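You operate a simulated robot arm through the tools that you are given. There is no shell and no other tool. Be economical: measure what you need, move in short steps, check, and stop when the job is done.

Carry out the task below with a simulated robot arm. There is one attempt and no reset: what you move stays moved.

TASK
Set the height gauge with the steel block, then put the block back.
Fine: one press of the set button; swing the arm aside again.

Only the result counts: the job must be done as asked and must still hold three seconds after the hand-in. Knocking over, shifting, dropping, spilling or breaking anything else fails it.

THE ROBOT
A 7-joint arm with a two-finger parallel gripper, fixed in place. Base frame: the origin is at the foot of the arm, x ahead of it, y to its left, z up; the work surface is at about z = 0. Readings come in cm, rad, newtons and seconds.
With the tool pointing down near the work surface it reaches from about 24 to 62 cm from the base axis. Its first joint turns from -1.152 to 1.152 rad. Payload 2.6 kg.
The tool frame sits at the grasp point between the pads (the TCP): z along the fingers, y along the line on which they close. The tips reach 3 cm beyond it. The gripper opens to 9.4 cm. The fingers are 2.8 cm wide and 1 cm thick; the gripper's body (5 by 9.6 cm) begins 5.5 cm behind the TCP.
Orientation is that of the tool frame in the base frame, as a unit quaternion [x, y, z, w]. With the fingers straight down and closing along the base's y, the tool's x points along the base's -x, its y along +y and its z along -z.

THE INTERFACE
- The arm moves only by the tool play_rows. Its argument "steps" is a list of rows, each an object of numbers (a shift or turn left out is 0, a gripper value left out holds the last): "dx", "dy", "dz": the shift along the tool's x, y, z in m; "ax", "ay", "az": the turn, a rotation vector about the tool's x, y, z in degrees. In form: [{"dx": .., "dy": .., "dz": .., "ax": .., "ay": .., "az": ..}, ...]. A call has 1 to 8 rows; each row shifts and turns the commanded pose from where the row before left it, along the tool's axes as they then stand. "grip" is the closure in counts, from 0 (fully open) to 255 (shut), set as the call begins (left out, the last holds). Each row takes 0.2 s and may step no farther than 5 cm and 0.15 rad from the row before; otherwise, or with a gripper value out of range, the whole call is refused. Where a pose cannot be reached the arm comes as near as it can. A force on the tool above 50 N (or 10 N above the force at the start of the call, whichever is more), or a blocked arm, ends the call early, and 0.2 s more pass. The fingers move at their own pace (about 7.2 cm/s each) and stop on an object; they squeeze with about 29 N. The grip force told is the motor's: it shows also when the fingers shut on nothing. Time passes only in rows, and 0.2 s behind the last, so rows that do not move let the fingers close. The reply holds the time, the measured pose of the TCP, the force on the tool along the base axes, the opening and the grip force, in the units named above and with some noise, with the torque about the TCP (base axes, N m) and any sound that the robot's microphone picked up.
- Cameras (640 x 400 px; columns grow to the right, rows downward): "scene" is fixed at [3.95, 43.18, 57.4]; the picture's right is [-0.76, -0.65, 0.00], its down [-0.32, 0.37, -0.88] and it looks along [0.57, -0.66, -0.48] (base axes); focal length 358 px, centre (320, 200). "wrist" rides on the gripper at [7.6, 1.4, -10.2] in the tool frame; the picture's right is [-0.18, 0.98, 0.00], its down [-0.75, -0.14, -0.64] and it looks along [-0.63, -0.12, 0.77] (tool axes); focal length 243 px, centre (320, 200). There is no depth. A picture from a camera that has moved, and an enlarged one, comes with that camera's place and axes in the base frame and with its lens.
- snapshot(camera): a new picture of that camera. It takes no simulated time.
- inspect(camera, box): a new picture of the part [left, top, right, bottom] of that camera's present view, enlarged. It takes no simulated time.
- finish_job(): hands the job in; it is judged then, once.

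Go step by step. Nothing tells you positions but the pictures and the camera data: compare them with the known pose of the tool, close in by small moves and look again before you grip or let go. The budget is 120 turns and 76 pictures, counting those below and the enlarged ones. Unless the task says otherwise, let go and move clear before handing in, and close with one line.

The tools are called after "Request:" as name(argument=value, ...) on one line, values as JSON. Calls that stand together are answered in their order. play_rows: Moves the arm, as the interface text tells. Its arguments: {"type":"object","properties":{"steps":{"type":"array","items":{"type":"object","properties":{"dx":{"type":"number"},"dy":{"type":"number"},"dz":{"type":"number"},"ax":{"type":"number"},"ay":{"type":"number"},"az":{"type":"number"}}}},"grip":{"type":"number"}},"required":["steps"]} The other tools are called the same way: snapshot (camera) takes a picture; inspect (camera, box) takes an enlarged picture of a part of a camera's view; finish_job () hands the job in.

At the start:

```text
t: 0.0
position: [36.1, -0.49, 38.63]
tcp_rot: [0.0, 1.0, 0.001, -0.001]
contact_force: [0.7, -0.1, -0.3]
ft_torque: [0.02, 0.01, -0.02]
grip_width: 9.44
gripper_force: 0.0
```

scene: 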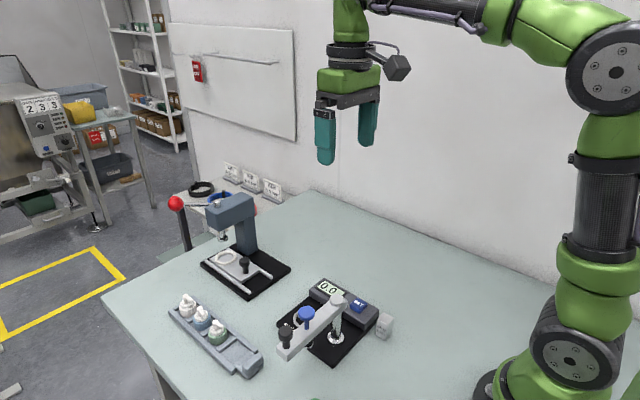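
wrist: 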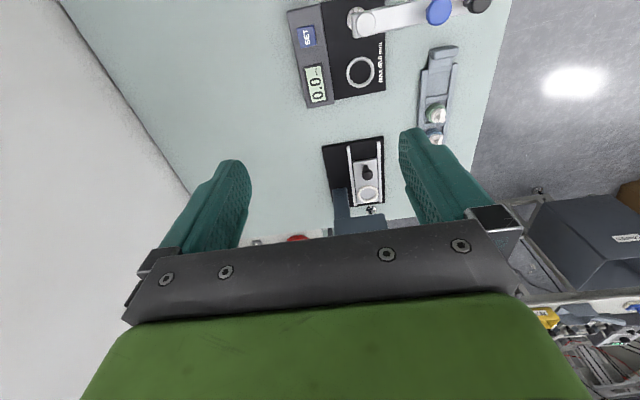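

I see a gauge with a swing arm and a SET button, a small steel block beside it, a press and a tray. I'll enlarge the view of the gauge first.

Request:
inspect(camera="scene", box=[260, 260, 420, 380])

Request:
inspect(camera="wrist", box=[270, 0, 510, 150])

Request:
inspect(camera="scene", box=[150, 150, 310, 270])

```text
3.33 times, centred on (340, 320) of scene
camera zoom: at [3.95, 43.18, 57.4], right [-0.76, -0.65, 0.0], down [-0.32, 0.37, -0.88], along [0.57, -0.66, -0.48], focal length 1194 px, centre (253, -200)
```

zoom: 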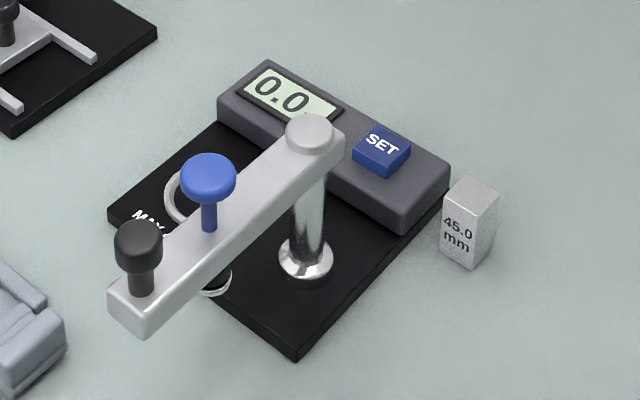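

```text
2.67 times, centred on (390, 75) of wrist
camera zoom: at [28.49, 0.85, 49.04], right [0.18, 0.98, 0.0], down [0.75, -0.14, 0.64], along [0.63, -0.12, -0.77], focal length 647 px, centre (133, 533)
```

zoom: 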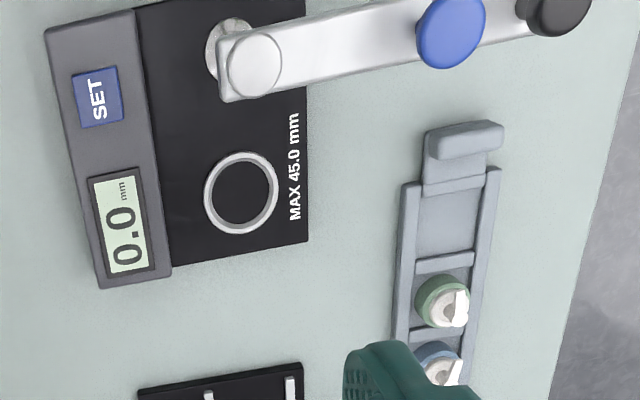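

```text
3.33 times, centred on (230, 210) of scene
camera zoom: at [3.95, 43.18, 57.4], right [-0.76, -0.65, 0.0], down [-0.32, 0.37, -0.88], along [0.57, -0.66, -0.48], focal length 1194 px, centre (620, 167)
```

zoom: 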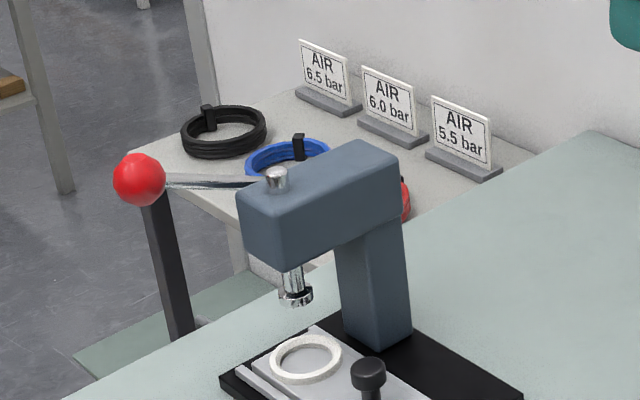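

The ring lies near (40, 6), the post near (32, 6) and SET near (33, -2). The arm points to +y, and the block is near (26, -2). I'll move above the block and look down at it.

Request:
play_rows(steps=[{"dx": 0.03, "dz": 0.03, "dy": -0.01}, {"dx": 0.03, "dz": 0.035, "dy": -0.01}, {"dx": 0.035, "dz": 0.035}, {"dz": 0.045}, {"dz": 0.045}, {}])

Request:
snapshot(camera="wrist")

Request:
snapshot(camera="scene")

```text
t: 1.4
position: [26.67, -2.28, 19.7]
tcp_rot: [0.0, 1.0, 0.0, 0.001]
contact_force: [0.2, -0.9, -0.6]
ft_torque: [0.01, 0.0, -0.02]
grip_width: 9.4
gripper_force: 0.0
```

```text
70 pictures are left
camera wrist: at [19.06, -0.9, 30.05], right [0.18, 0.98, 0.0], down [0.75, -0.14, 0.64], along [0.63, -0.12, -0.77], focal length 243 px, centre (320, 200)
```

wrist: 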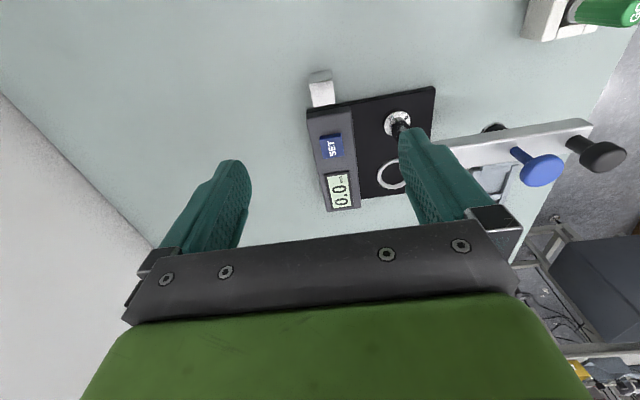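

```text
69 pictures are left
```

scene: 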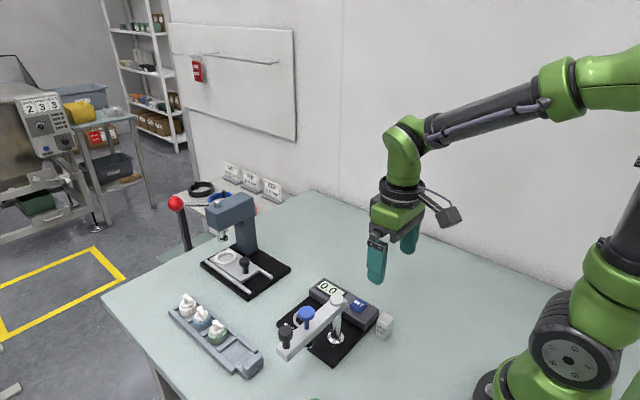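

I can see the block beyond the housing end, at the top of the wrist picture. I'll enlarge it to measure it.

Request:
inspect(camera="wrist", box=[290, 55, 450, 215])

Request:
inspect(camera="wrist", box=[440, 90, 640, 215])

```text
2.50 times, centred on (370, 135) of wrist
camera zoom: at [19.06, -0.9, 30.05], right [0.18, 0.98, 0.0], down [0.75, -0.14, 0.64], along [0.63, -0.12, -0.77], focal length 606 px, centre (195, 362)
```

zoom: 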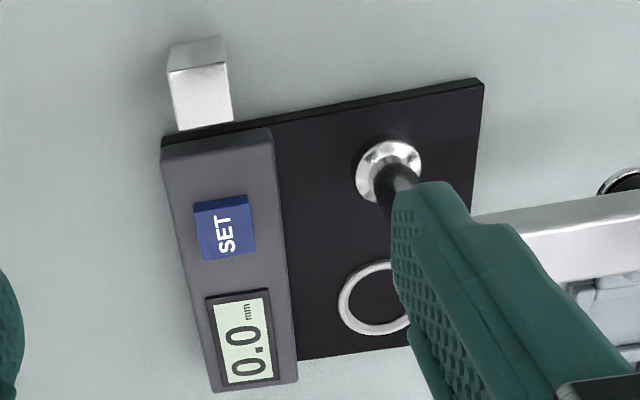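

```text
3.20 times, centred on (540, 152) of wrist
camera zoom: at [19.06, -0.9, 30.05], right [0.18, 0.98, 0.0], down [0.75, -0.14, 0.64], along [0.63, -0.12, -0.77], focal length 776 px, centre (-384, 352)
```

zoom: 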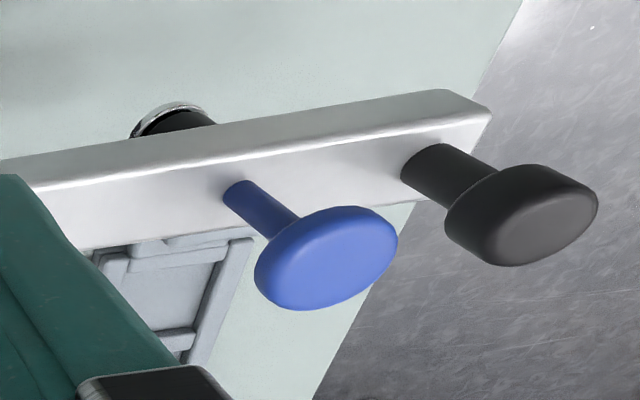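

The block is 2.25 cm square, centred at (26.45, -2.1), and aligned with the axes. I'll go down around it.

Request:
play_rows(steps=[{"dx": 0.001, "dy": 0.0018, "dz": 0.04}, {"dx": 0.001, "dz": 0.04}, {"dz": 0.03}, {}])

Request:
snapshot(camera="wrist")

```text
t: 2.4
position: [26.47, -2.5, 8.42]
tcp_rot: [0.001, 1.0, 0.0, -0.001]
contact_force: [0.6, 0.5, -0.4]
ft_torque: [0.0, -0.01, 0.01]
grip_width: 9.36
gripper_force: 0.0
```

```text
66 pictures are left
camera wrist: at [18.84, -1.06, 18.76], right [0.19, 0.98, 0.0], down [0.75, -0.14, 0.64], along [0.63, -0.12, -0.77], focal length 243 px, centre (320, 200)
```

wrist: 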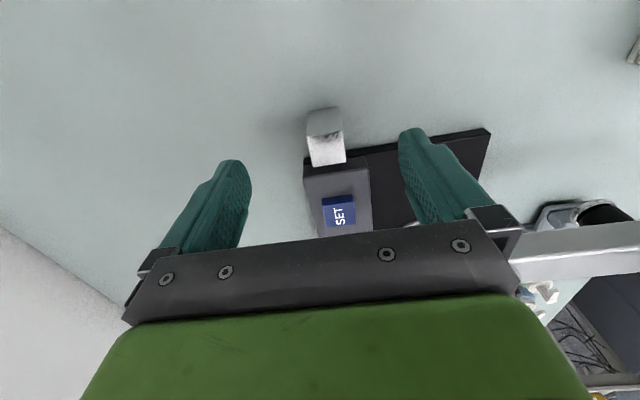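

The block estimate holds at (26.4, -2.05). I'll go down to grip height.

Request:
play_rows(steps=[{"dy": 0.003, "dz": 0.025}, {"dz": 0.02}, {}, {}])

Request:
snapshot(camera="wrist")

Request:
inspect(camera="scene", box=[260, 240, 460, 380])

```text
t: 3.4
position: [26.44, -2.17, 3.94]
tcp_rot: [-0.001, 1.0, 0.0, 0.0]
contact_force: [0.2, -0.6, 0.1]
ft_torque: [0.02, 0.02, -0.02]
grip_width: 9.41
gripper_force: 0.0
```

```text
65 pictures are left
camera wrist: at [18.82, -0.72, 14.27], right [0.18, 0.98, 0.0], down [0.75, -0.14, 0.64], along [0.63, -0.12, -0.77], focal length 243 px, centre (320, 200)
```

wrist: 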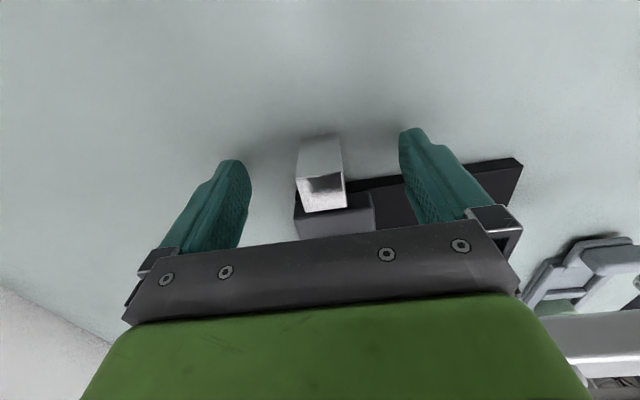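

```text
2.86 times, centred on (360, 310) of scene
camera zoom: at [3.95, 43.18, 57.4], right [-0.76, -0.65, 0.0], down [-0.32, 0.37, -0.88], along [0.57, -0.66, -0.48], focal length 1023 px, centre (206, -114)
```

zoom: 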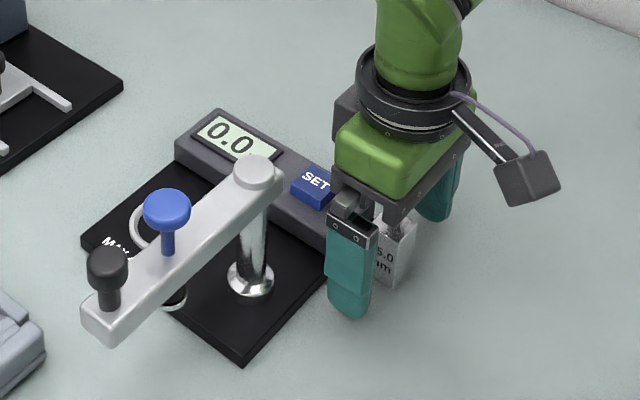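

The block is centred between the fingers. I'll close on it.

Request:
play_rows(steps=[{}, {}, {}, {}], grip=255)

```text
t: 4.4
position: [26.49, -2.16, 4.05]
tcp_rot: [0.001, 1.0, 0.0, 0.001]
contact_force: [0.8, 1.0, 1.4]
ft_torque: [0.01, -0.03, 0.02]
grip_width: 2.81
gripper_force: 29.2
```

I have the block. I'll lift it first, then turn the tool 90° so the camera bracket stays on the -y side, away from the post.

Request:
play_rows(steps=[{"dz": -0.03}, {"dz": -0.04}, {"dz": -0.04}, {"dx": -0.02, "az": -8.2}, {"az": -8.2}, {"az": -8.2}, {}])

Request:
inspect(camera="scene", box=[260, 220, 460, 380])

```text
t: 6.0
position: [28.4, -2.12, 15.18]
tcp_rot: [-0.214, 0.977, 0.001, 0.0]
contact_force: [0.1, 0.3, -2.2]
ft_torque: [-0.01, -0.01, 0.01]
grip_width: 2.8
gripper_force: 29.1
```

```text
2.50 times, centred on (360, 300) of scene
camera zoom: at [3.95, 43.18, 57.4], right [-0.76, -0.65, 0.0], down [-0.32, 0.37, -0.88], along [0.57, -0.66, -0.48], focal length 895 px, centre (220, -50)
```

zoom: 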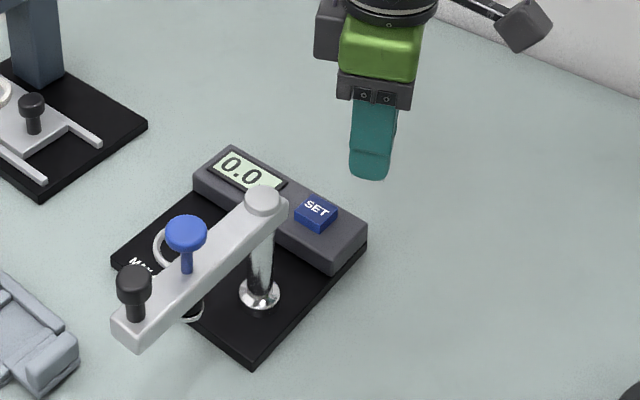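

The rotation is going the right way, so I'll finish the turn.

Request:
play_rows(steps=[{"az": -8.2}, {"az": -8.2}, {"az": -8.2}, {"az": -8.2}, {"az": -8.2}, {"az": -8.2}, {"az": -8.2}, {"az": -8.0}])

```text
t: 7.8
position: [28.35, -2.07, 15.24]
tcp_rot: [0.708, -0.706, 0.001, 0.001]
contact_force: [0.2, 0.3, -1.7]
ft_torque: [0.01, -0.01, 0.0]
grip_width: 2.8
gripper_force: 29.6
```

Tool x now points to -y and tool y to -x. I'll carry the block above the ring.

Request:
play_rows(steps=[{"dy": -0.04}, {"dy": -0.04}, {"dy": -0.037}, {"dx": -0.04}, {"dx": -0.04}, {"dz": 0.035}, {}])

Request:
snapshot(camera="wrist")

Request:
inspect(camera="scene", box=[220, 220, 420, 380])

```text
t: 9.4
position: [40.1, 6.06, 11.89]
tcp_rot: [-0.707, 0.707, 0.001, 0.0]
contact_force: [-0.7, -0.2, -1.4]
ft_torque: [0.02, 0.02, 0.02]
grip_width: 2.82
gripper_force: 29.0
```

```text
62 pictures are left
camera wrist: at [38.6, -1.69, 22.2], right [-0.98, 0.18, 0.0], down [0.14, 0.75, 0.64], along [0.12, 0.63, -0.77], focal length 243 px, centre (320, 200)
```

wrist: 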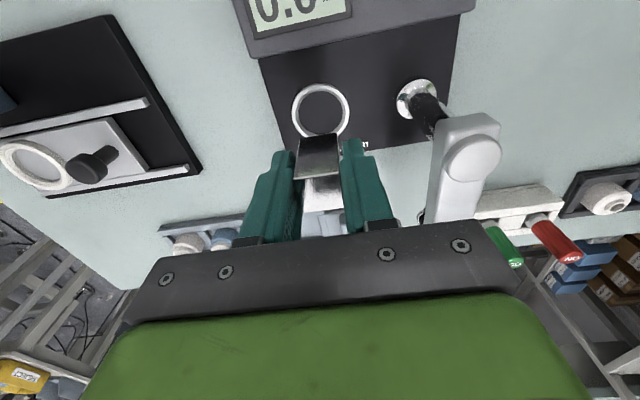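

```text
2.50 times, centred on (320, 300) of scene
camera zoom: at [3.95, 43.18, 57.4], right [-0.76, -0.65, 0.0], down [-0.32, 0.37, -0.88], along [0.57, -0.66, -0.48], focal length 895 px, centre (320, -50)
```

zoom: 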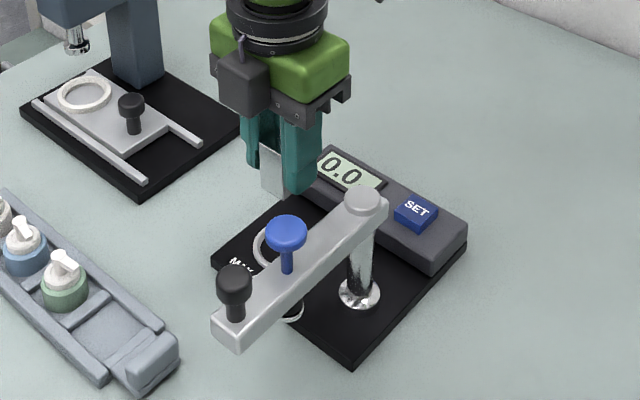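

The ring is centred at about (40.0, 5.85). I'll lower the block until it is just above the plate and check.

Request:
play_rows(steps=[{"dx": 0.0015, "dz": 0.03}, {"dz": 0.025}, {}])

Request:
snapshot(camera="wrist")

Request:
inspect(camera="scene", box=[260, 240, 380, 350])

```text
t: 10.2
position: [40.39, 5.84, 6.46]
tcp_rot: [0.707, -0.707, 0.0, 0.0]
contact_force: [0.3, -0.5, -1.5]
ft_torque: [-0.01, -0.01, -0.02]
grip_width: 2.81
gripper_force: 29.3
```

```text
60 pictures are left
camera wrist: at [38.97, -1.87, 16.66], right [-0.98, 0.18, 0.0], down [0.14, 0.75, 0.64], along [0.12, 0.63, -0.77], focal length 243 px, centre (320, 200)
```

wrist: 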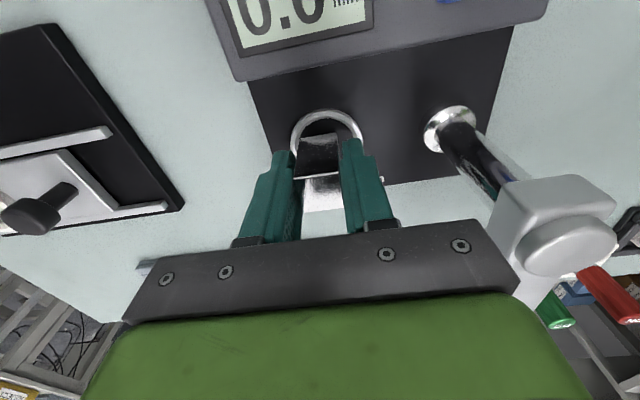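

```text
3.64 times, centred on (320, 295) of scene
camera zoom: at [3.95, 43.18, 57.4], right [-0.76, -0.65, 0.0], down [-0.32, 0.37, -0.88], along [0.57, -0.66, -0.48], focal length 1302 px, centre (320, -146)
```

zoom: 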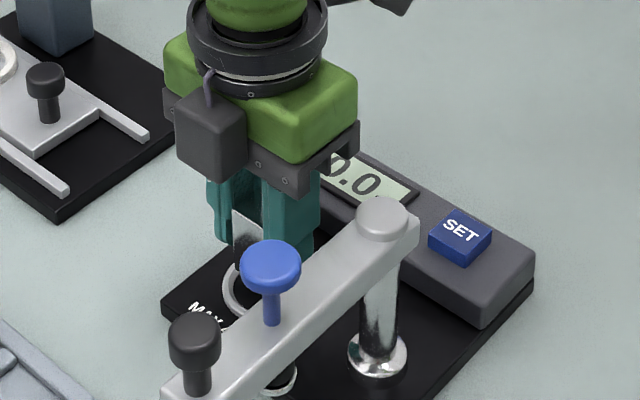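

I'll zoom in to check how the block sits relative to the ring.

Request:
inspect(camera="wrist", box=[260, 90, 400, 220])

```text
3.08 times, centred on (330, 155) of wrist
camera zoom: at [38.97, -1.87, 16.66], right [-0.98, 0.18, 0.0], down [0.14, 0.75, 0.64], along [0.12, 0.63, -0.77], focal length 746 px, centre (289, 338)
```

zoom: 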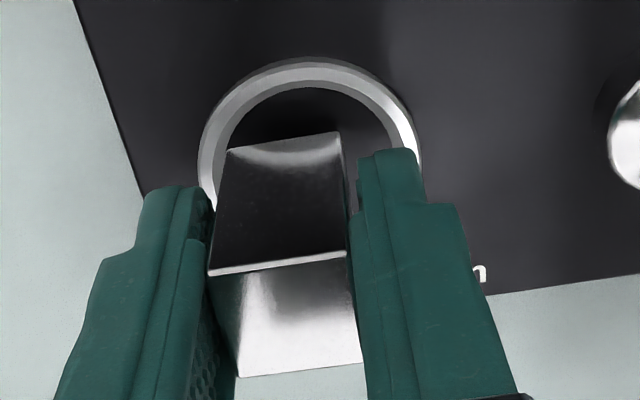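

The ring is 0.3 cm further toward -x and 0.25 cm toward +y. I'll correct for that and lower until it touches.

Request:
play_rows(steps=[{"dx": -0.0025, "dy": 0.0033}, {"dz": 0.005}, {"dz": 0.003}, {}])

Request:
inspect(camera="wrist", box=[260, 90, 400, 220])

```text
t: 11.2
position: [40.03, 6.02, 5.53]
tcp_rot: [-0.707, 0.707, 0.0, 0.0]
contact_force: [-0.6, -0.3, -2.3]
ft_torque: [0.04, -0.01, 0.0]
grip_width: 2.8
gripper_force: 29.2
```

```text
3.08 times, centred on (330, 155) of wrist
camera zoom: at [38.54, -1.63, 15.74], right [-0.98, 0.18, 0.0], down [0.14, 0.75, 0.64], along [0.12, 0.63, -0.77], focal length 746 px, centre (289, 338)
```

zoom: 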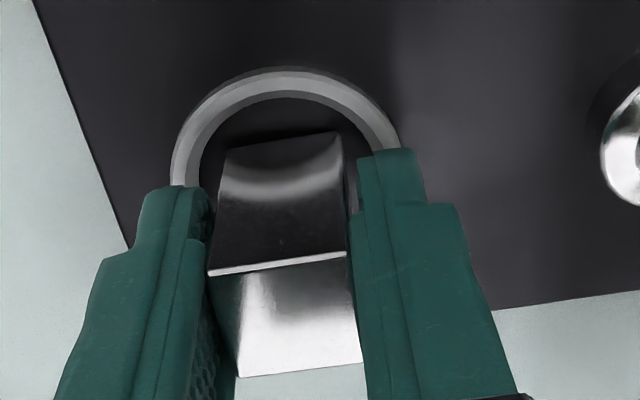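

The block is centred in x and close in y. I'll go down until contact.

Request:
play_rows(steps=[{"dz": 0.0025}, {"dz": 0.002}, {}])

Request:
inspect(camera="wrist", box=[260, 90, 400, 220])

```text
t: 12.0
position: [40.01, 5.98, 5.17]
tcp_rot: [-0.706, 0.708, -0.001, 0.001]
contact_force: [-8.5, -2.2, 20.8]
ft_torque: [-0.04, 0.05, -0.04]
grip_width: 2.81
gripper_force: 29.2
```

```text
3.08 times, centred on (330, 155) of wrist
camera zoom: at [38.49, -1.64, 15.45], right [-0.98, 0.19, 0.0], down [0.14, 0.75, 0.64], along [0.12, 0.63, -0.77], focal length 746 px, centre (289, 338)
```

zoom: 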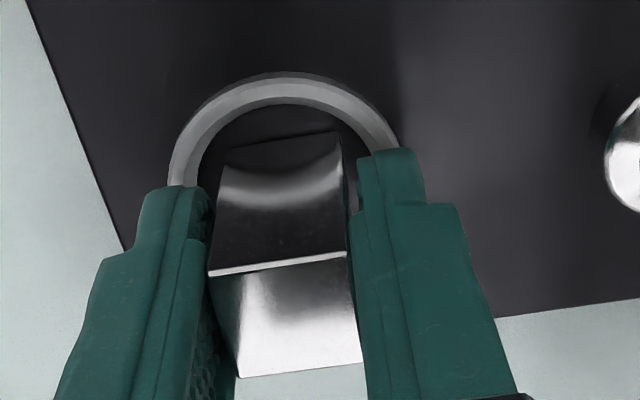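

The block touches the plate, whose top is at z of about 1.2. I'll ease off, release with a moderate opening, and go straight up.

Request:
play_rows(steps=[{"dz": -0.0013}, {}])

Request:
play_rows(steps=[{}, {}, {}], grip=110)

Request:
play_rows(steps=[{"dz": -0.03}, {"dz": -0.04}, {"dz": -0.04}, {"dz": -0.04}, {}])

Request:
snapshot(camera="wrist")

Request:
inspect(camera="scene", box=[250, 240, 410, 370])

```text
t: 12.6
position: [39.85, 6.04, 5.23]
tcp_rot: [0.707, -0.707, 0.0, 0.0]
contact_force: [1.3, 0.5, 0.3]
ft_torque: [0.03, -0.09, 0.0]
grip_width: 2.82
gripper_force: 29.1
```

```text
t: 13.4
position: [39.88, 6.0, 5.24]
tcp_rot: [-0.707, 0.707, 0.0, -0.001]
contact_force: [-0.4, 0.1, 0.2]
ft_torque: [0.02, -0.01, -0.01]
grip_width: 5.36
gripper_force: 0.1
```

```text
t: 14.6
position: [39.79, 6.02, 20.33]
tcp_rot: [0.707, -0.707, 0.0, 0.0]
contact_force: [0.1, -0.4, -1.0]
ft_torque: [-0.01, 0.01, 0.01]
grip_width: 5.35
gripper_force: 0.0
```

```text
55 pictures are left
camera wrist: at [38.36, -1.62, 30.54], right [-0.98, 0.18, 0.0], down [0.14, 0.75, 0.64], along [0.12, 0.63, -0.77], focal length 243 px, centre (320, 200)
```

wrist: 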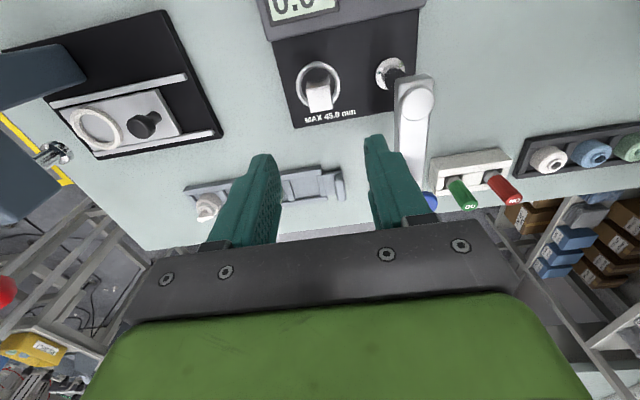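

```text
3.08 times, centred on (330, 305) of scene
camera zoom: at [3.95, 43.18, 57.4], right [-0.76, -0.65, 0.0], down [-0.32, 0.37, -0.88], along [0.57, -0.66, -0.48], focal length 1102 px, centre (289, -123)
```

zoom: 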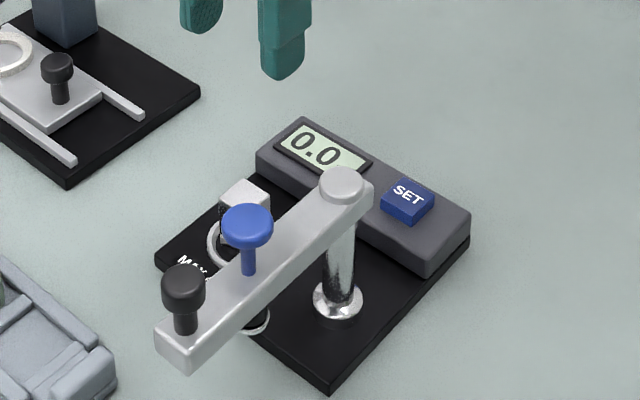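

The block stands on the plate. Next I'll move toward the black knob, which should serve as the swing handle, and look.

Request:
play_rows(steps=[{"dz": -0.02, "dy": 0.02}, {"dy": 0.03}, {"dy": 0.026}, {"dx": -0.03}, {"dx": -0.03}, {"dx": -0.03}, {}])

Request:
snapshot(camera="wrist")

```text
t: 16.2
position: [32.14, 14.76, 21.93]
tcp_rot: [-0.707, 0.708, 0.001, 0.0]
contact_force: [0.4, 0.4, 0.4]
ft_torque: [-0.02, 0.04, 0.02]
grip_width: 5.34
gripper_force: 0.0
```

```text
53 pictures are left
camera wrist: at [30.83, 7.25, 32.29], right [-0.98, 0.18, 0.0], down [0.14, 0.75, 0.64], along [0.12, 0.63, -0.77], focal length 243 px, centre (320, 200)
```

wrist: 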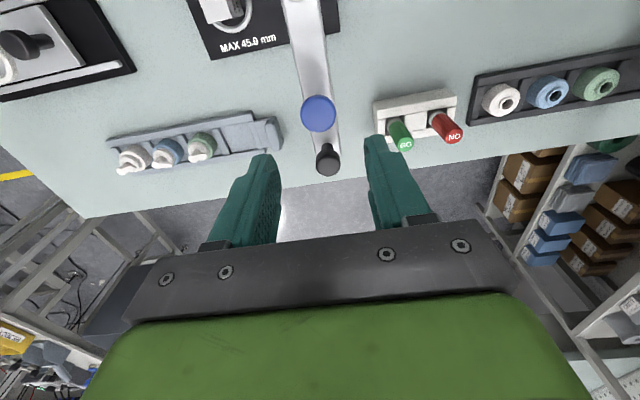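

The black knob is near (32.2, 18.2) with its top at z of about 13.5. I'll get closer above it.

Request:
play_rows(steps=[{"dx": -0.034}, {"dz": 0.03}, {}])

Request:
inspect(camera="wrist", box=[220, 60, 420, 220])

Request:
inspect(camera="scene", box=[230, 240, 390, 370])

```text
t: 17.0
position: [32.11, 18.44, 19.03]
tcp_rot: [-0.707, 0.708, 0.0, -0.001]
contact_force: [0.2, 0.6, -0.3]
ft_torque: [-0.01, 0.02, 0.0]
grip_width: 5.34
gripper_force: 0.0
```

```text
2.50 times, centred on (320, 140) of wrist
camera zoom: at [30.62, 10.82, 29.29], right [-0.98, 0.18, 0.0], down [0.14, 0.75, 0.64], along [0.12, 0.63, -0.77], focal length 606 px, centre (320, 350)
```

zoom: 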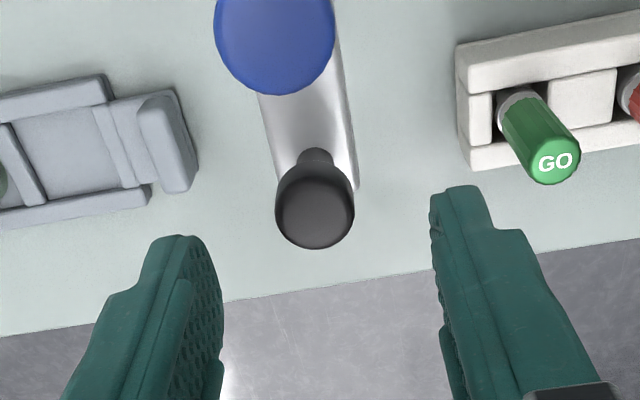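

```text
3.08 times, centred on (310, 305) of scene
camera zoom: at [3.95, 43.18, 57.4], right [-0.76, -0.65, 0.0], down [-0.32, 0.37, -0.88], along [0.57, -0.66, -0.48], focal length 1102 px, centre (351, -123)
```

zoom: 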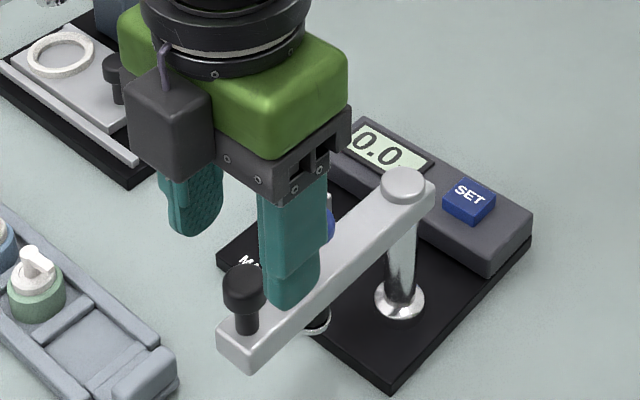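

The knob is at (32.2, 18.6), 2.2 cm across, with its head at z from about 12.2 to 13.7. I'll go down around it with the tips above the bar and check before closing.

Request:
play_rows(steps=[{"dx": -0.002, "dz": 0.02}, {"dz": 0.02}, {"dz": 0.005}, {}])

Request:
inspect(camera="wrist", box=[220, 60, 420, 220])

Request:
inspect(camera="scene", box=[230, 240, 390, 370])

```text
t: 18.0
position: [32.1, 18.76, 14.66]
tcp_rot: [-0.707, 0.708, 0.0, 0.0]
contact_force: [0.5, 0.2, -0.4]
ft_torque: [0.01, 0.0, 0.02]
grip_width: 5.36
gripper_force: 0.0
```

```text
2.50 times, centred on (320, 140) of wrist
camera zoom: at [30.73, 11.15, 24.85], right [-0.98, 0.18, 0.0], down [0.14, 0.75, 0.64], along [0.12, 0.63, -0.77], focal length 606 px, centre (320, 350)
```

zoom: 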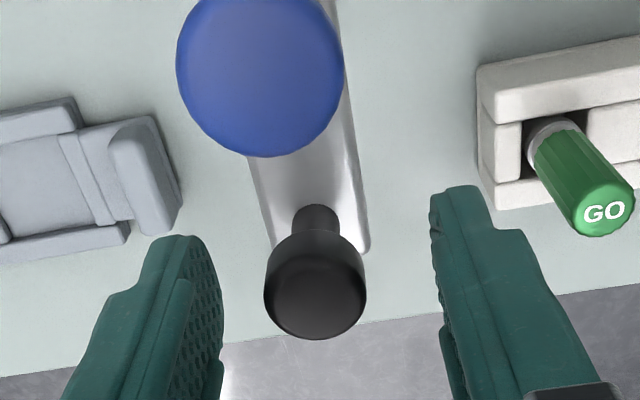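

```text
3.08 times, centred on (310, 305) of scene
camera zoom: at [3.95, 43.18, 57.4], right [-0.76, -0.65, 0.0], down [-0.32, 0.37, -0.88], along [0.57, -0.66, -0.48], focal length 1102 px, centre (351, -123)
```

zoom: 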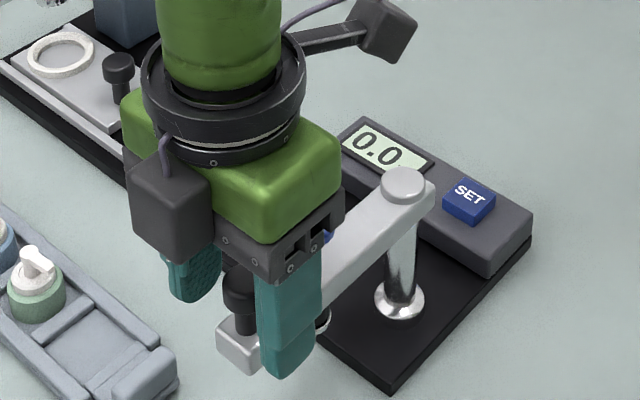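

I'll raise slightly to keep clear of the bar, then close on the knob.

Request:
play_rows(steps=[{"dz": -0.003}, {}])

Request:
play_rows(steps=[{}, {}, {}], grip=255)

Request:
inspect(camera="wrist", box=[220, 60, 420, 220])

```text
t: 18.6
position: [32.18, 18.74, 14.93]
tcp_rot: [-0.707, 0.707, 0.0, 0.0]
contact_force: [0.3, 0.0, 0.1]
ft_torque: [-0.03, 0.03, 0.02]
grip_width: 5.38
gripper_force: 0.1
```

```text
t: 19.4
position: [32.21, 18.79, 14.96]
tcp_rot: [-0.707, 0.707, -0.001, 0.001]
contact_force: [5.3, 0.4, -2.4]
ft_torque: [0.02, -0.06, 0.14]
grip_width: 2.12
gripper_force: 45.5
```

```text
2.50 times, centred on (320, 140) of wrist
camera zoom: at [30.74, 11.08, 25.15], right [-0.98, 0.18, 0.0], down [0.14, 0.75, 0.64], along [0.12, 0.63, -0.77], focal length 606 px, centre (320, 350)
```

zoom: 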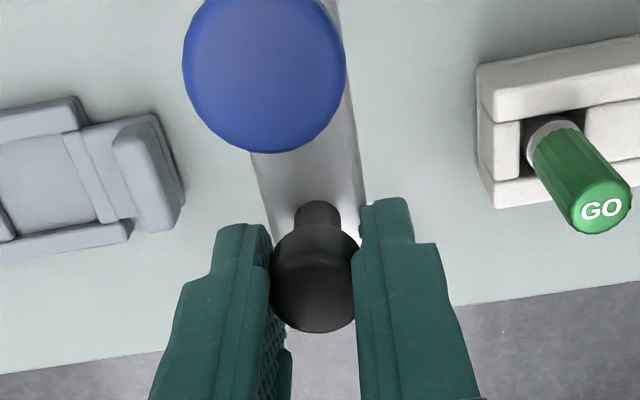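

The knob is gripped. I'll begin swinging clockwise along the arc, a few steps at a time.

Request:
play_rows(steps=[{"dx": 0.0003, "dy": -0.009, "az": 4.09}, {"dx": 0.00128, "dy": -0.0179, "az": 8.18}, {}])

Request:
inspect(camera="scene", box=[230, 240, 390, 370])

```text
t: 20.2
position: [34.79, 18.5, 14.9]
tcp_rot: [-0.627, 0.779, 0.0, 0.001]
contact_force: [3.9, 5.9, 3.5]
ft_torque: [-0.54, 0.03, 0.3]
grip_width: 2.11
gripper_force: 45.4
```

```text
3.08 times, centred on (310, 305) of scene
camera zoom: at [3.95, 43.18, 57.4], right [-0.76, -0.65, 0.0], down [-0.32, 0.37, -0.88], along [0.57, -0.66, -0.48], focal length 1102 px, centre (351, -123)
```

zoom: 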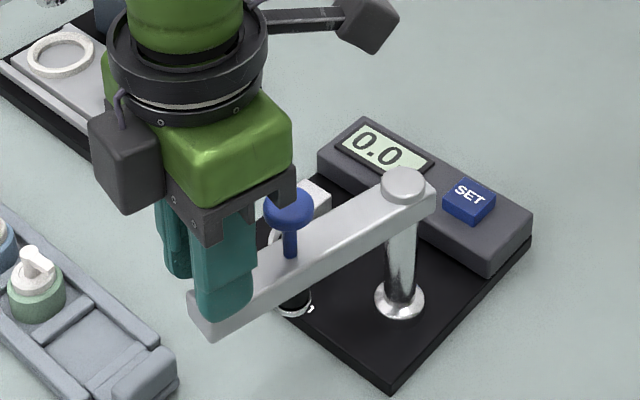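

The arm swings freely. I'll continue to about 45° and check the foot's clearance over the block.

Request:
play_rows(steps=[{"dx": 0.00128, "dy": -0.0179, "az": 8.18}, {"dx": 0.00128, "dy": -0.0179, "az": 8.18}, {"dx": 0.00128, "dy": -0.0179, "az": 8.18}, {"dx": 0.00128, "dy": -0.0179, "az": 8.18}, {}])

Request:
inspect(camera="scene", box=[230, 240, 390, 370])

Request:
snapshot(camera="wrist")

```text
t: 21.4
position: [41.09, 14.86, 14.85]
tcp_rot: [-0.383, 0.924, 0.0, 0.0]
contact_force: [22.2, 22.9, -18.6]
ft_torque: [0.33, -0.14, -0.15]
grip_width: 2.15
gripper_force: 45.0
```

```text
3.08 times, centred on (310, 305) of scene
camera zoom: at [3.96, 43.19, 57.4], right [-0.76, -0.65, 0.0], down [-0.32, 0.37, -0.88], along [0.57, -0.66, -0.48], focal length 1102 px, centre (351, -123)
```

zoom: 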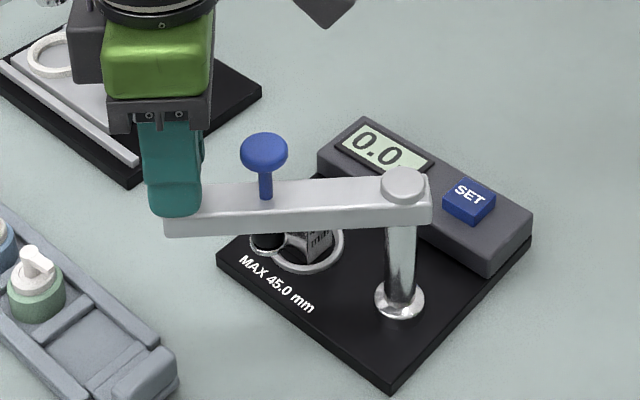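

```text
45 pictures are left
camera wrist: at [34.75, 10.52, 25.16], right [-0.57, 0.82, 0.0], down [0.63, 0.43, 0.64], along [0.53, 0.36, -0.77], focal length 243 px, centre (320, 200)
```

wrist: 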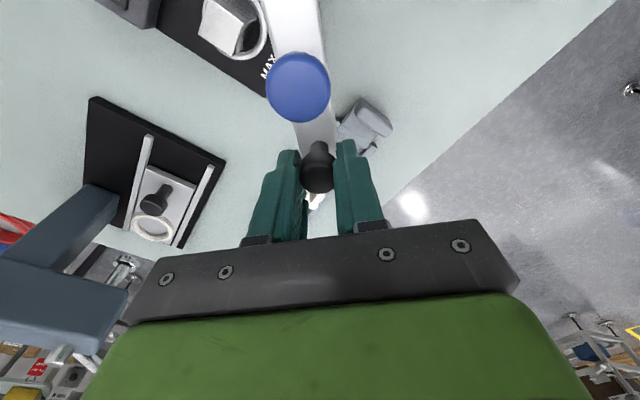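

The radial force shows I'm slightly inside the true arc, so I'll ease outward. I'll also check the foot's height against the block.

Request:
play_rows(steps=[{"dx": -0.0025, "dz": 0.001}, {}])

Request:
inspect(camera="scene", box=[285, 285, 345, 325])

```text
t: 22.0
position: [41.21, 14.82, 14.85]
tcp_rot: [-0.38, 0.925, -0.002, -0.001]
contact_force: [-7.8, -6.7, 6.3]
ft_torque: [0.85, -0.81, -0.04]
grip_width: 2.1
gripper_force: 45.4
```

```text
10.00 times, centred on (315, 305) of scene
camera zoom: at [3.94, 43.18, 57.41], right [-0.76, -0.65, 0.0], down [-0.32, 0.37, -0.88], along [0.57, -0.66, -0.48], focal length 3582 px, centre (370, -850)
```

zoom: 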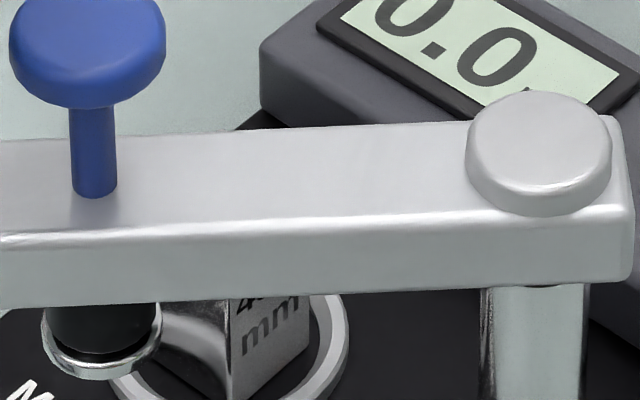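

The foot's bottom is near z = 7 and the block's top is at 5.7, so it clears. I'll continue swinging.

Request:
play_rows(steps=[{"dx": 0.0018, "dy": -0.018, "az": 8.18}, {"dx": 0.0013, "dy": -0.018, "az": 8.18}, {"dx": 0.0013, "dy": -0.018, "az": 8.18}, {}])

Request:
inspect(camera="scene", box=[230, 230, 390, 370])

```text
t: 23.0
position: [44.2, 10.37, 14.83]
tcp_rot: [-0.176, 0.984, 0.001, -0.001]
contact_force: [-29.3, -10.9, 31.7]
ft_torque: [-0.04, 0.04, -0.03]
grip_width: 2.13
gripper_force: 44.5
```

```text
2.86 times, centred on (310, 300) of scene
camera zoom: at [3.93, 43.18, 57.41], right [-0.76, -0.65, 0.0], down [-0.32, 0.37, -0.88], along [0.57, -0.66, -0.48], focal length 1023 px, centre (349, -86)
```

zoom: 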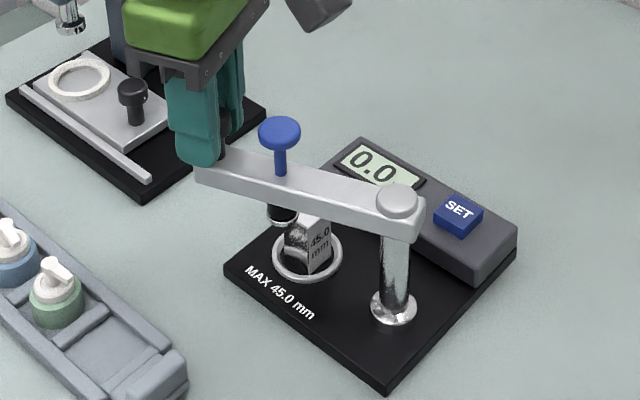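

The force says I'm about 2.5 mm too far out. I'll correct and finish the last 20°.

Request:
play_rows(steps=[{"dx": 0.0025}, {"dx": 0.0015, "dy": -0.018, "az": 8.18}, {}])

Request:
play_rows(steps=[{"dx": 0.0013, "dy": -0.018, "az": 8.18}, {}])

Request:
inspect(camera="scene", box=[230, 230, 390, 370])

Request:
snapshot(camera="wrist")

```text
t: 23.8
position: [44.59, 8.76, 14.83]
tcp_rot: [-0.107, 0.994, 0.0, 0.003]
contact_force: [13.7, 4.1, 7.8]
ft_torque: [0.28, -0.65, -0.26]
grip_width: 2.1
gripper_force: 44.8
```

```text
t: 24.4
position: [45.02, 6.77, 14.88]
tcp_rot: [-0.036, 0.999, -0.002, 0.002]
contact_force: [29.0, 1.1, -7.4]
ft_torque: [-0.06, 0.14, -0.02]
grip_width: 2.12
gripper_force: 45.4
```

```text
2.86 times, centred on (310, 300) of scene
camera zoom: at [3.96, 43.18, 57.4], right [-0.76, -0.65, 0.0], down [-0.32, 0.37, -0.88], along [0.57, -0.66, -0.48], focal length 1023 px, centre (349, -86)
```

zoom: 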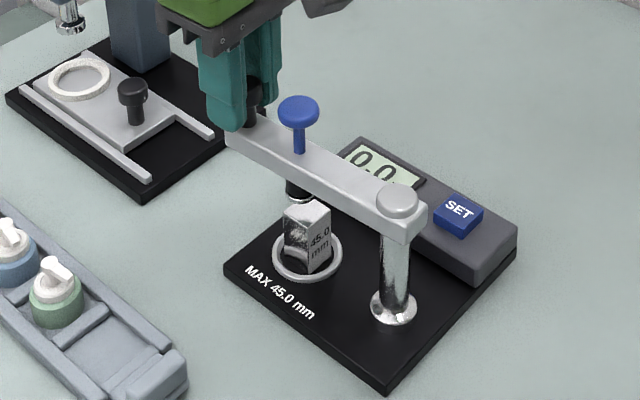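

```text
41 pictures are left
camera wrist: at [37.14, 7.63, 25.06], right [0.11, 0.99, 0.0], down [0.76, -0.09, 0.65], along [0.64, -0.07, -0.76], focal length 243 px, centre (320, 200)
```

wrist: 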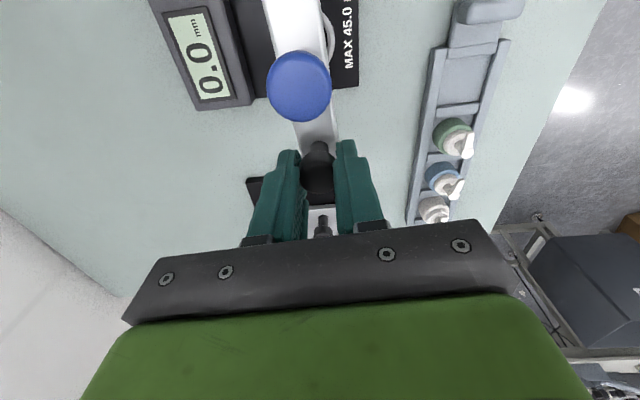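

The arm is nearly over the block, with about 4° to go. I'll ease the radius outward and finish.

Request:
play_rows(steps=[{"dx": -0.0015, "dy": -0.0085, "az": 4.1}, {}])

Request:
inspect(camera="scene", box=[270, 250, 350, 310])

```text
t: 25.0
position: [44.83, 5.94, 14.76]
tcp_rot: [-0.001, 1.0, -0.001, 0.001]
contact_force: [19.9, -0.3, -13.0]
ft_torque: [-0.09, -0.8, 0.16]
grip_width: 2.13
gripper_force: 45.3
```

```text
6.67 times, centred on (310, 280) of scene
camera zoom: at [3.96, 43.18, 57.4], right [-0.76, -0.65, 0.0], down [-0.32, 0.37, -0.88], along [0.57, -0.66, -0.48], focal length 2388 px, centre (387, -333)
```

zoom: 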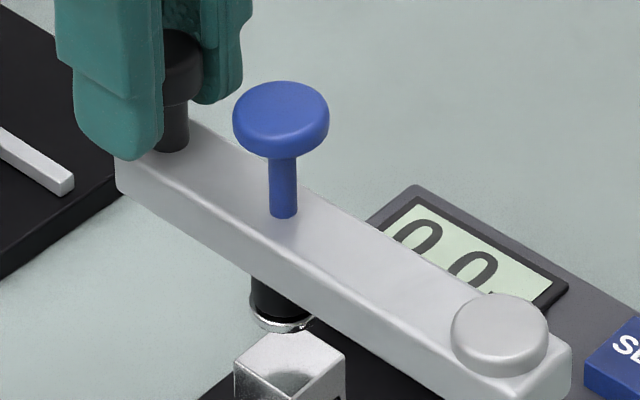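

The foot is over the block. I'll release the knob and rise.

Request:
play_rows(steps=[{}, {}, {}], grip=110)

Request:
play_rows(steps=[{"dz": -0.03}, {"dz": -0.03}, {"dx": 0.03}, {"dx": 0.017}, {}, {}])

Request:
play_rows(steps=[{}, {}, {}], grip=255)

Request:
snapshot(camera="wrist")

Request:
inspect(camera="scene", box=[230, 220, 390, 350])

```text
t: 25.8
position: [44.81, 5.97, 15.06]
tcp_rot: [0.0, 1.0, 0.0, 0.0]
contact_force: [-0.4, -1.1, 0.0]
ft_torque: [0.0, -0.01, -0.01]
grip_width: 5.34
gripper_force: 0.0
```

```text
t: 27.2
position: [40.15, 6.16, 20.72]
tcp_rot: [0.0, 1.0, 0.001, 0.001]
contact_force: [-0.3, 0.5, 0.2]
ft_torque: [0.04, 0.02, 0.03]
grip_width: 5.36
gripper_force: 0.0
```

```text
t: 28.0
position: [40.17, 6.14, 20.85]
tcp_rot: [0.0, 1.0, 0.0, 0.0]
contact_force: [0.6, 0.2, 0.0]
ft_torque: [0.03, 0.02, -0.03]
grip_width: 0.0
gripper_force: 28.6
```

```text
39 pictures are left
camera wrist: at [32.5, 7.57, 31.11], right [0.18, 0.98, 0.0], down [0.75, -0.14, 0.64], along [0.63, -0.12, -0.77], focal length 243 px, centre (320, 200)
```

wrist: 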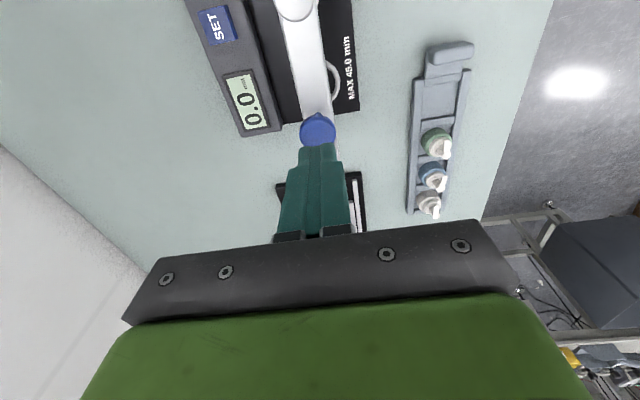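

```text
3.08 times, centred on (310, 285) of scene
camera zoom: at [3.95, 43.18, 57.4], right [-0.76, -0.65, 0.0], down [-0.32, 0.37, -0.88], along [0.57, -0.66, -0.48], focal length 1102 px, centre (351, -62)
```

zoom: 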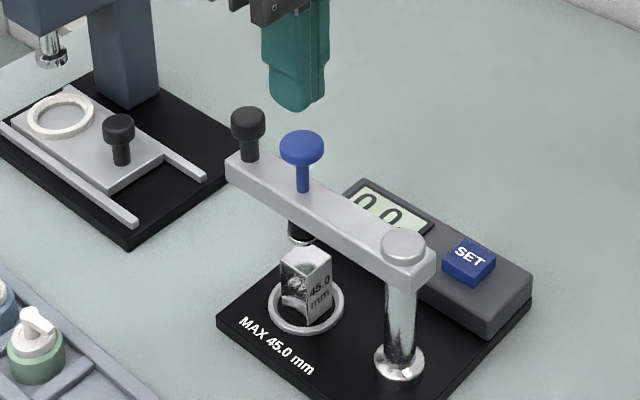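

The blue spindle knob is at (39.8, 6.0). I'll bring the closed tips down onto it in small steps.

Request:
play_rows(steps=[{"dx": 0.003, "dy": -0.0015, "dz": 0.02}, {"dz": 0.012}, {}])

Request:
play_rows(steps=[{"dz": 0.003}, {"dz": 0.003}, {}])

Request:
inspect(camera="scene", box=[230, 220, 390, 350])

```text
t: 28.8
position: [39.73, 6.02, 17.79]
tcp_rot: [0.0, 1.0, -0.001, 0.0]
contact_force: [1.0, -0.1, 1.4]
ft_torque: [0.02, 0.01, -0.02]
grip_width: 0.0
gripper_force: 29.3
```

```text
t: 29.6
position: [39.79, 6.05, 16.89]
tcp_rot: [0.001, 1.0, -0.001, 0.0]
contact_force: [0.5, -1.0, 1.1]
ft_torque: [-0.04, -0.03, -0.01]
grip_width: 0.03
gripper_force: 29.0
```

```text
3.08 times, centred on (310, 285) of scene
camera zoom: at [3.95, 43.18, 57.4], right [-0.76, -0.65, 0.0], down [-0.32, 0.37, -0.88], along [0.57, -0.66, -0.48], focal length 1102 px, centre (351, -62)
```

zoom: 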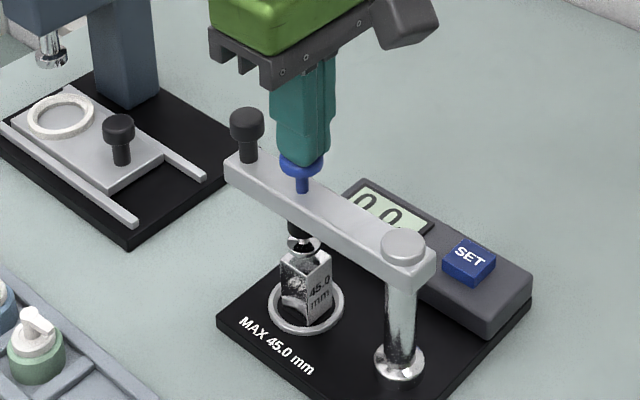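

The spindle goes down under very little force. I'll continue until it touches the block.

Request:
play_rows(steps=[{"dz": 0.002}, {"dz": 0.002}, {}])

Request:
play_rows(steps=[{"dz": 0.001}, {"dz": 0.001}, {}])

Request:
inspect(camera="scene", box=[270, 250, 390, 340])

```text
t: 30.4
position: [39.79, 6.03, 16.55]
tcp_rot: [0.0, 1.0, 0.0, 0.0]
contact_force: [0.3, 0.2, 1.4]
ft_torque: [0.01, 0.01, -0.06]
grip_width: 0.01
gripper_force: 28.8
```

```text
t: 31.2
position: [39.85, 5.95, 16.42]
tcp_rot: [0.0, 1.0, 0.0, 0.001]
contact_force: [-1.5, 0.7, 2.4]
ft_torque: [0.01, 0.05, 0.01]
grip_width: 0.05
gripper_force: 29.2
```

```text
4.44 times, centred on (330, 295) of scene
camera zoom: at [3.95, 43.18, 57.4], right [-0.76, -0.65, 0.0], down [-0.32, 0.37, -0.88], along [0.57, -0.66, -0.48], focal length 1592 px, centre (276, -222)
```

zoom: 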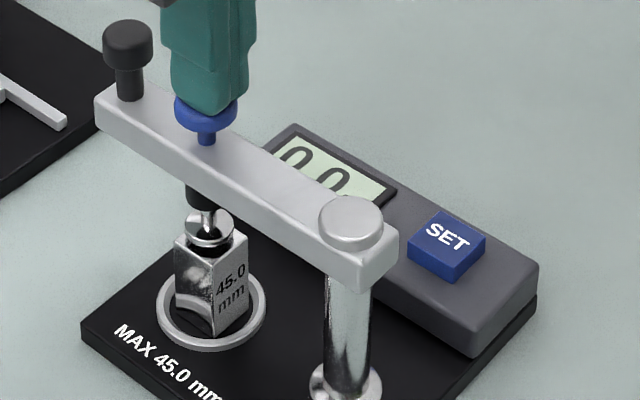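

It isn't in firm contact yet, so I'll continue in 1 mm steps.

Request:
play_rows(steps=[{"dz": 0.001}, {"dz": 0.001}, {"dz": 0.001}, {}])

Request:
play_rows(steps=[{"dz": 0.001}, {"dz": 0.001}, {}])

Request:
inspect(camera="scene", box=[270, 250, 350, 320])

```text
t: 32.2
position: [39.96, 5.81, 16.29]
tcp_rot: [0.0, 1.0, 0.0, 0.0]
contact_force: [-0.5, -0.7, 2.9]
ft_torque: [-0.01, 0.08, 0.0]
grip_width: 0.02
gripper_force: 28.6
```

```text
t: 33.0
position: [39.91, 6.0, 15.99]
tcp_rot: [0.0, 1.0, 0.001, 0.0]
contact_force: [-0.2, -1.2, 3.3]
ft_torque: [-0.04, 0.05, 0.03]
grip_width: 0.01
gripper_force: 29.0
```

```text
5.71 times, centred on (310, 285) of scene
camera zoom: at [3.95, 43.18, 57.4], right [-0.76, -0.65, 0.0], down [-0.32, 0.37, -0.88], along [0.57, -0.66, -0.48], focal length 2047 px, centre (377, -286)
```

zoom: 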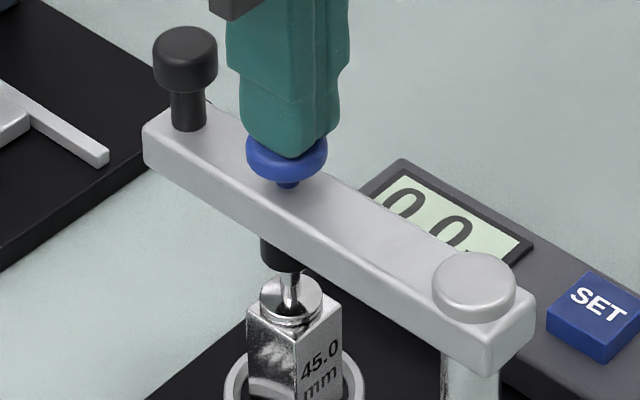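

The force grows slowly, like a soft spring, and the foot is close to the block. I'll continue.

Request:
play_rows(steps=[{"dz": 0.001}, {"dz": 0.001}, {}])

Request:
play_rows(steps=[{"dz": 0.001}, {"dz": 0.001}, {}])

Request:
inspect(camera="scene", box=[270, 250, 350, 320])

```text
t: 33.8
position: [39.84, 5.98, 15.7]
tcp_rot: [0.0, 1.0, 0.0, 0.0]
contact_force: [2.1, -1.0, 3.7]
ft_torque: [-0.02, -0.11, -0.01]
grip_width: 0.0
gripper_force: 29.0
heard: click
```

```text
t: 34.6
position: [39.85, 5.86, 15.58]
tcp_rot: [0.001, 1.0, 0.0, -0.001]
contact_force: [-1.3, 0.3, 4.4]
ft_torque: [-0.01, 0.01, -0.02]
grip_width: 0.0
gripper_force: 28.9
```

```text
5.71 times, centred on (310, 285) of scene
camera zoom: at [3.95, 43.18, 57.4], right [-0.76, -0.65, 0.0], down [-0.32, 0.37, -0.88], along [0.57, -0.66, -0.48], focal length 2047 px, centre (377, -286)
```

zoom: 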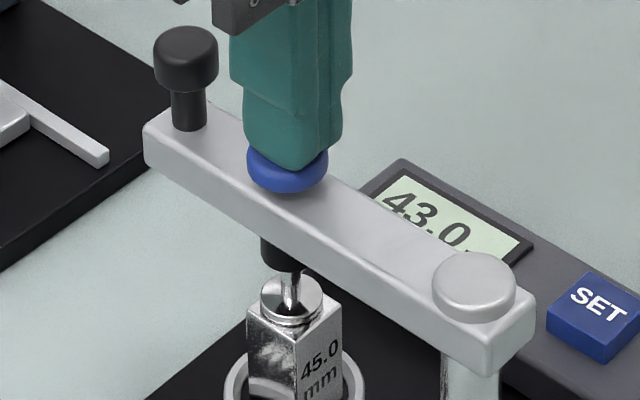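

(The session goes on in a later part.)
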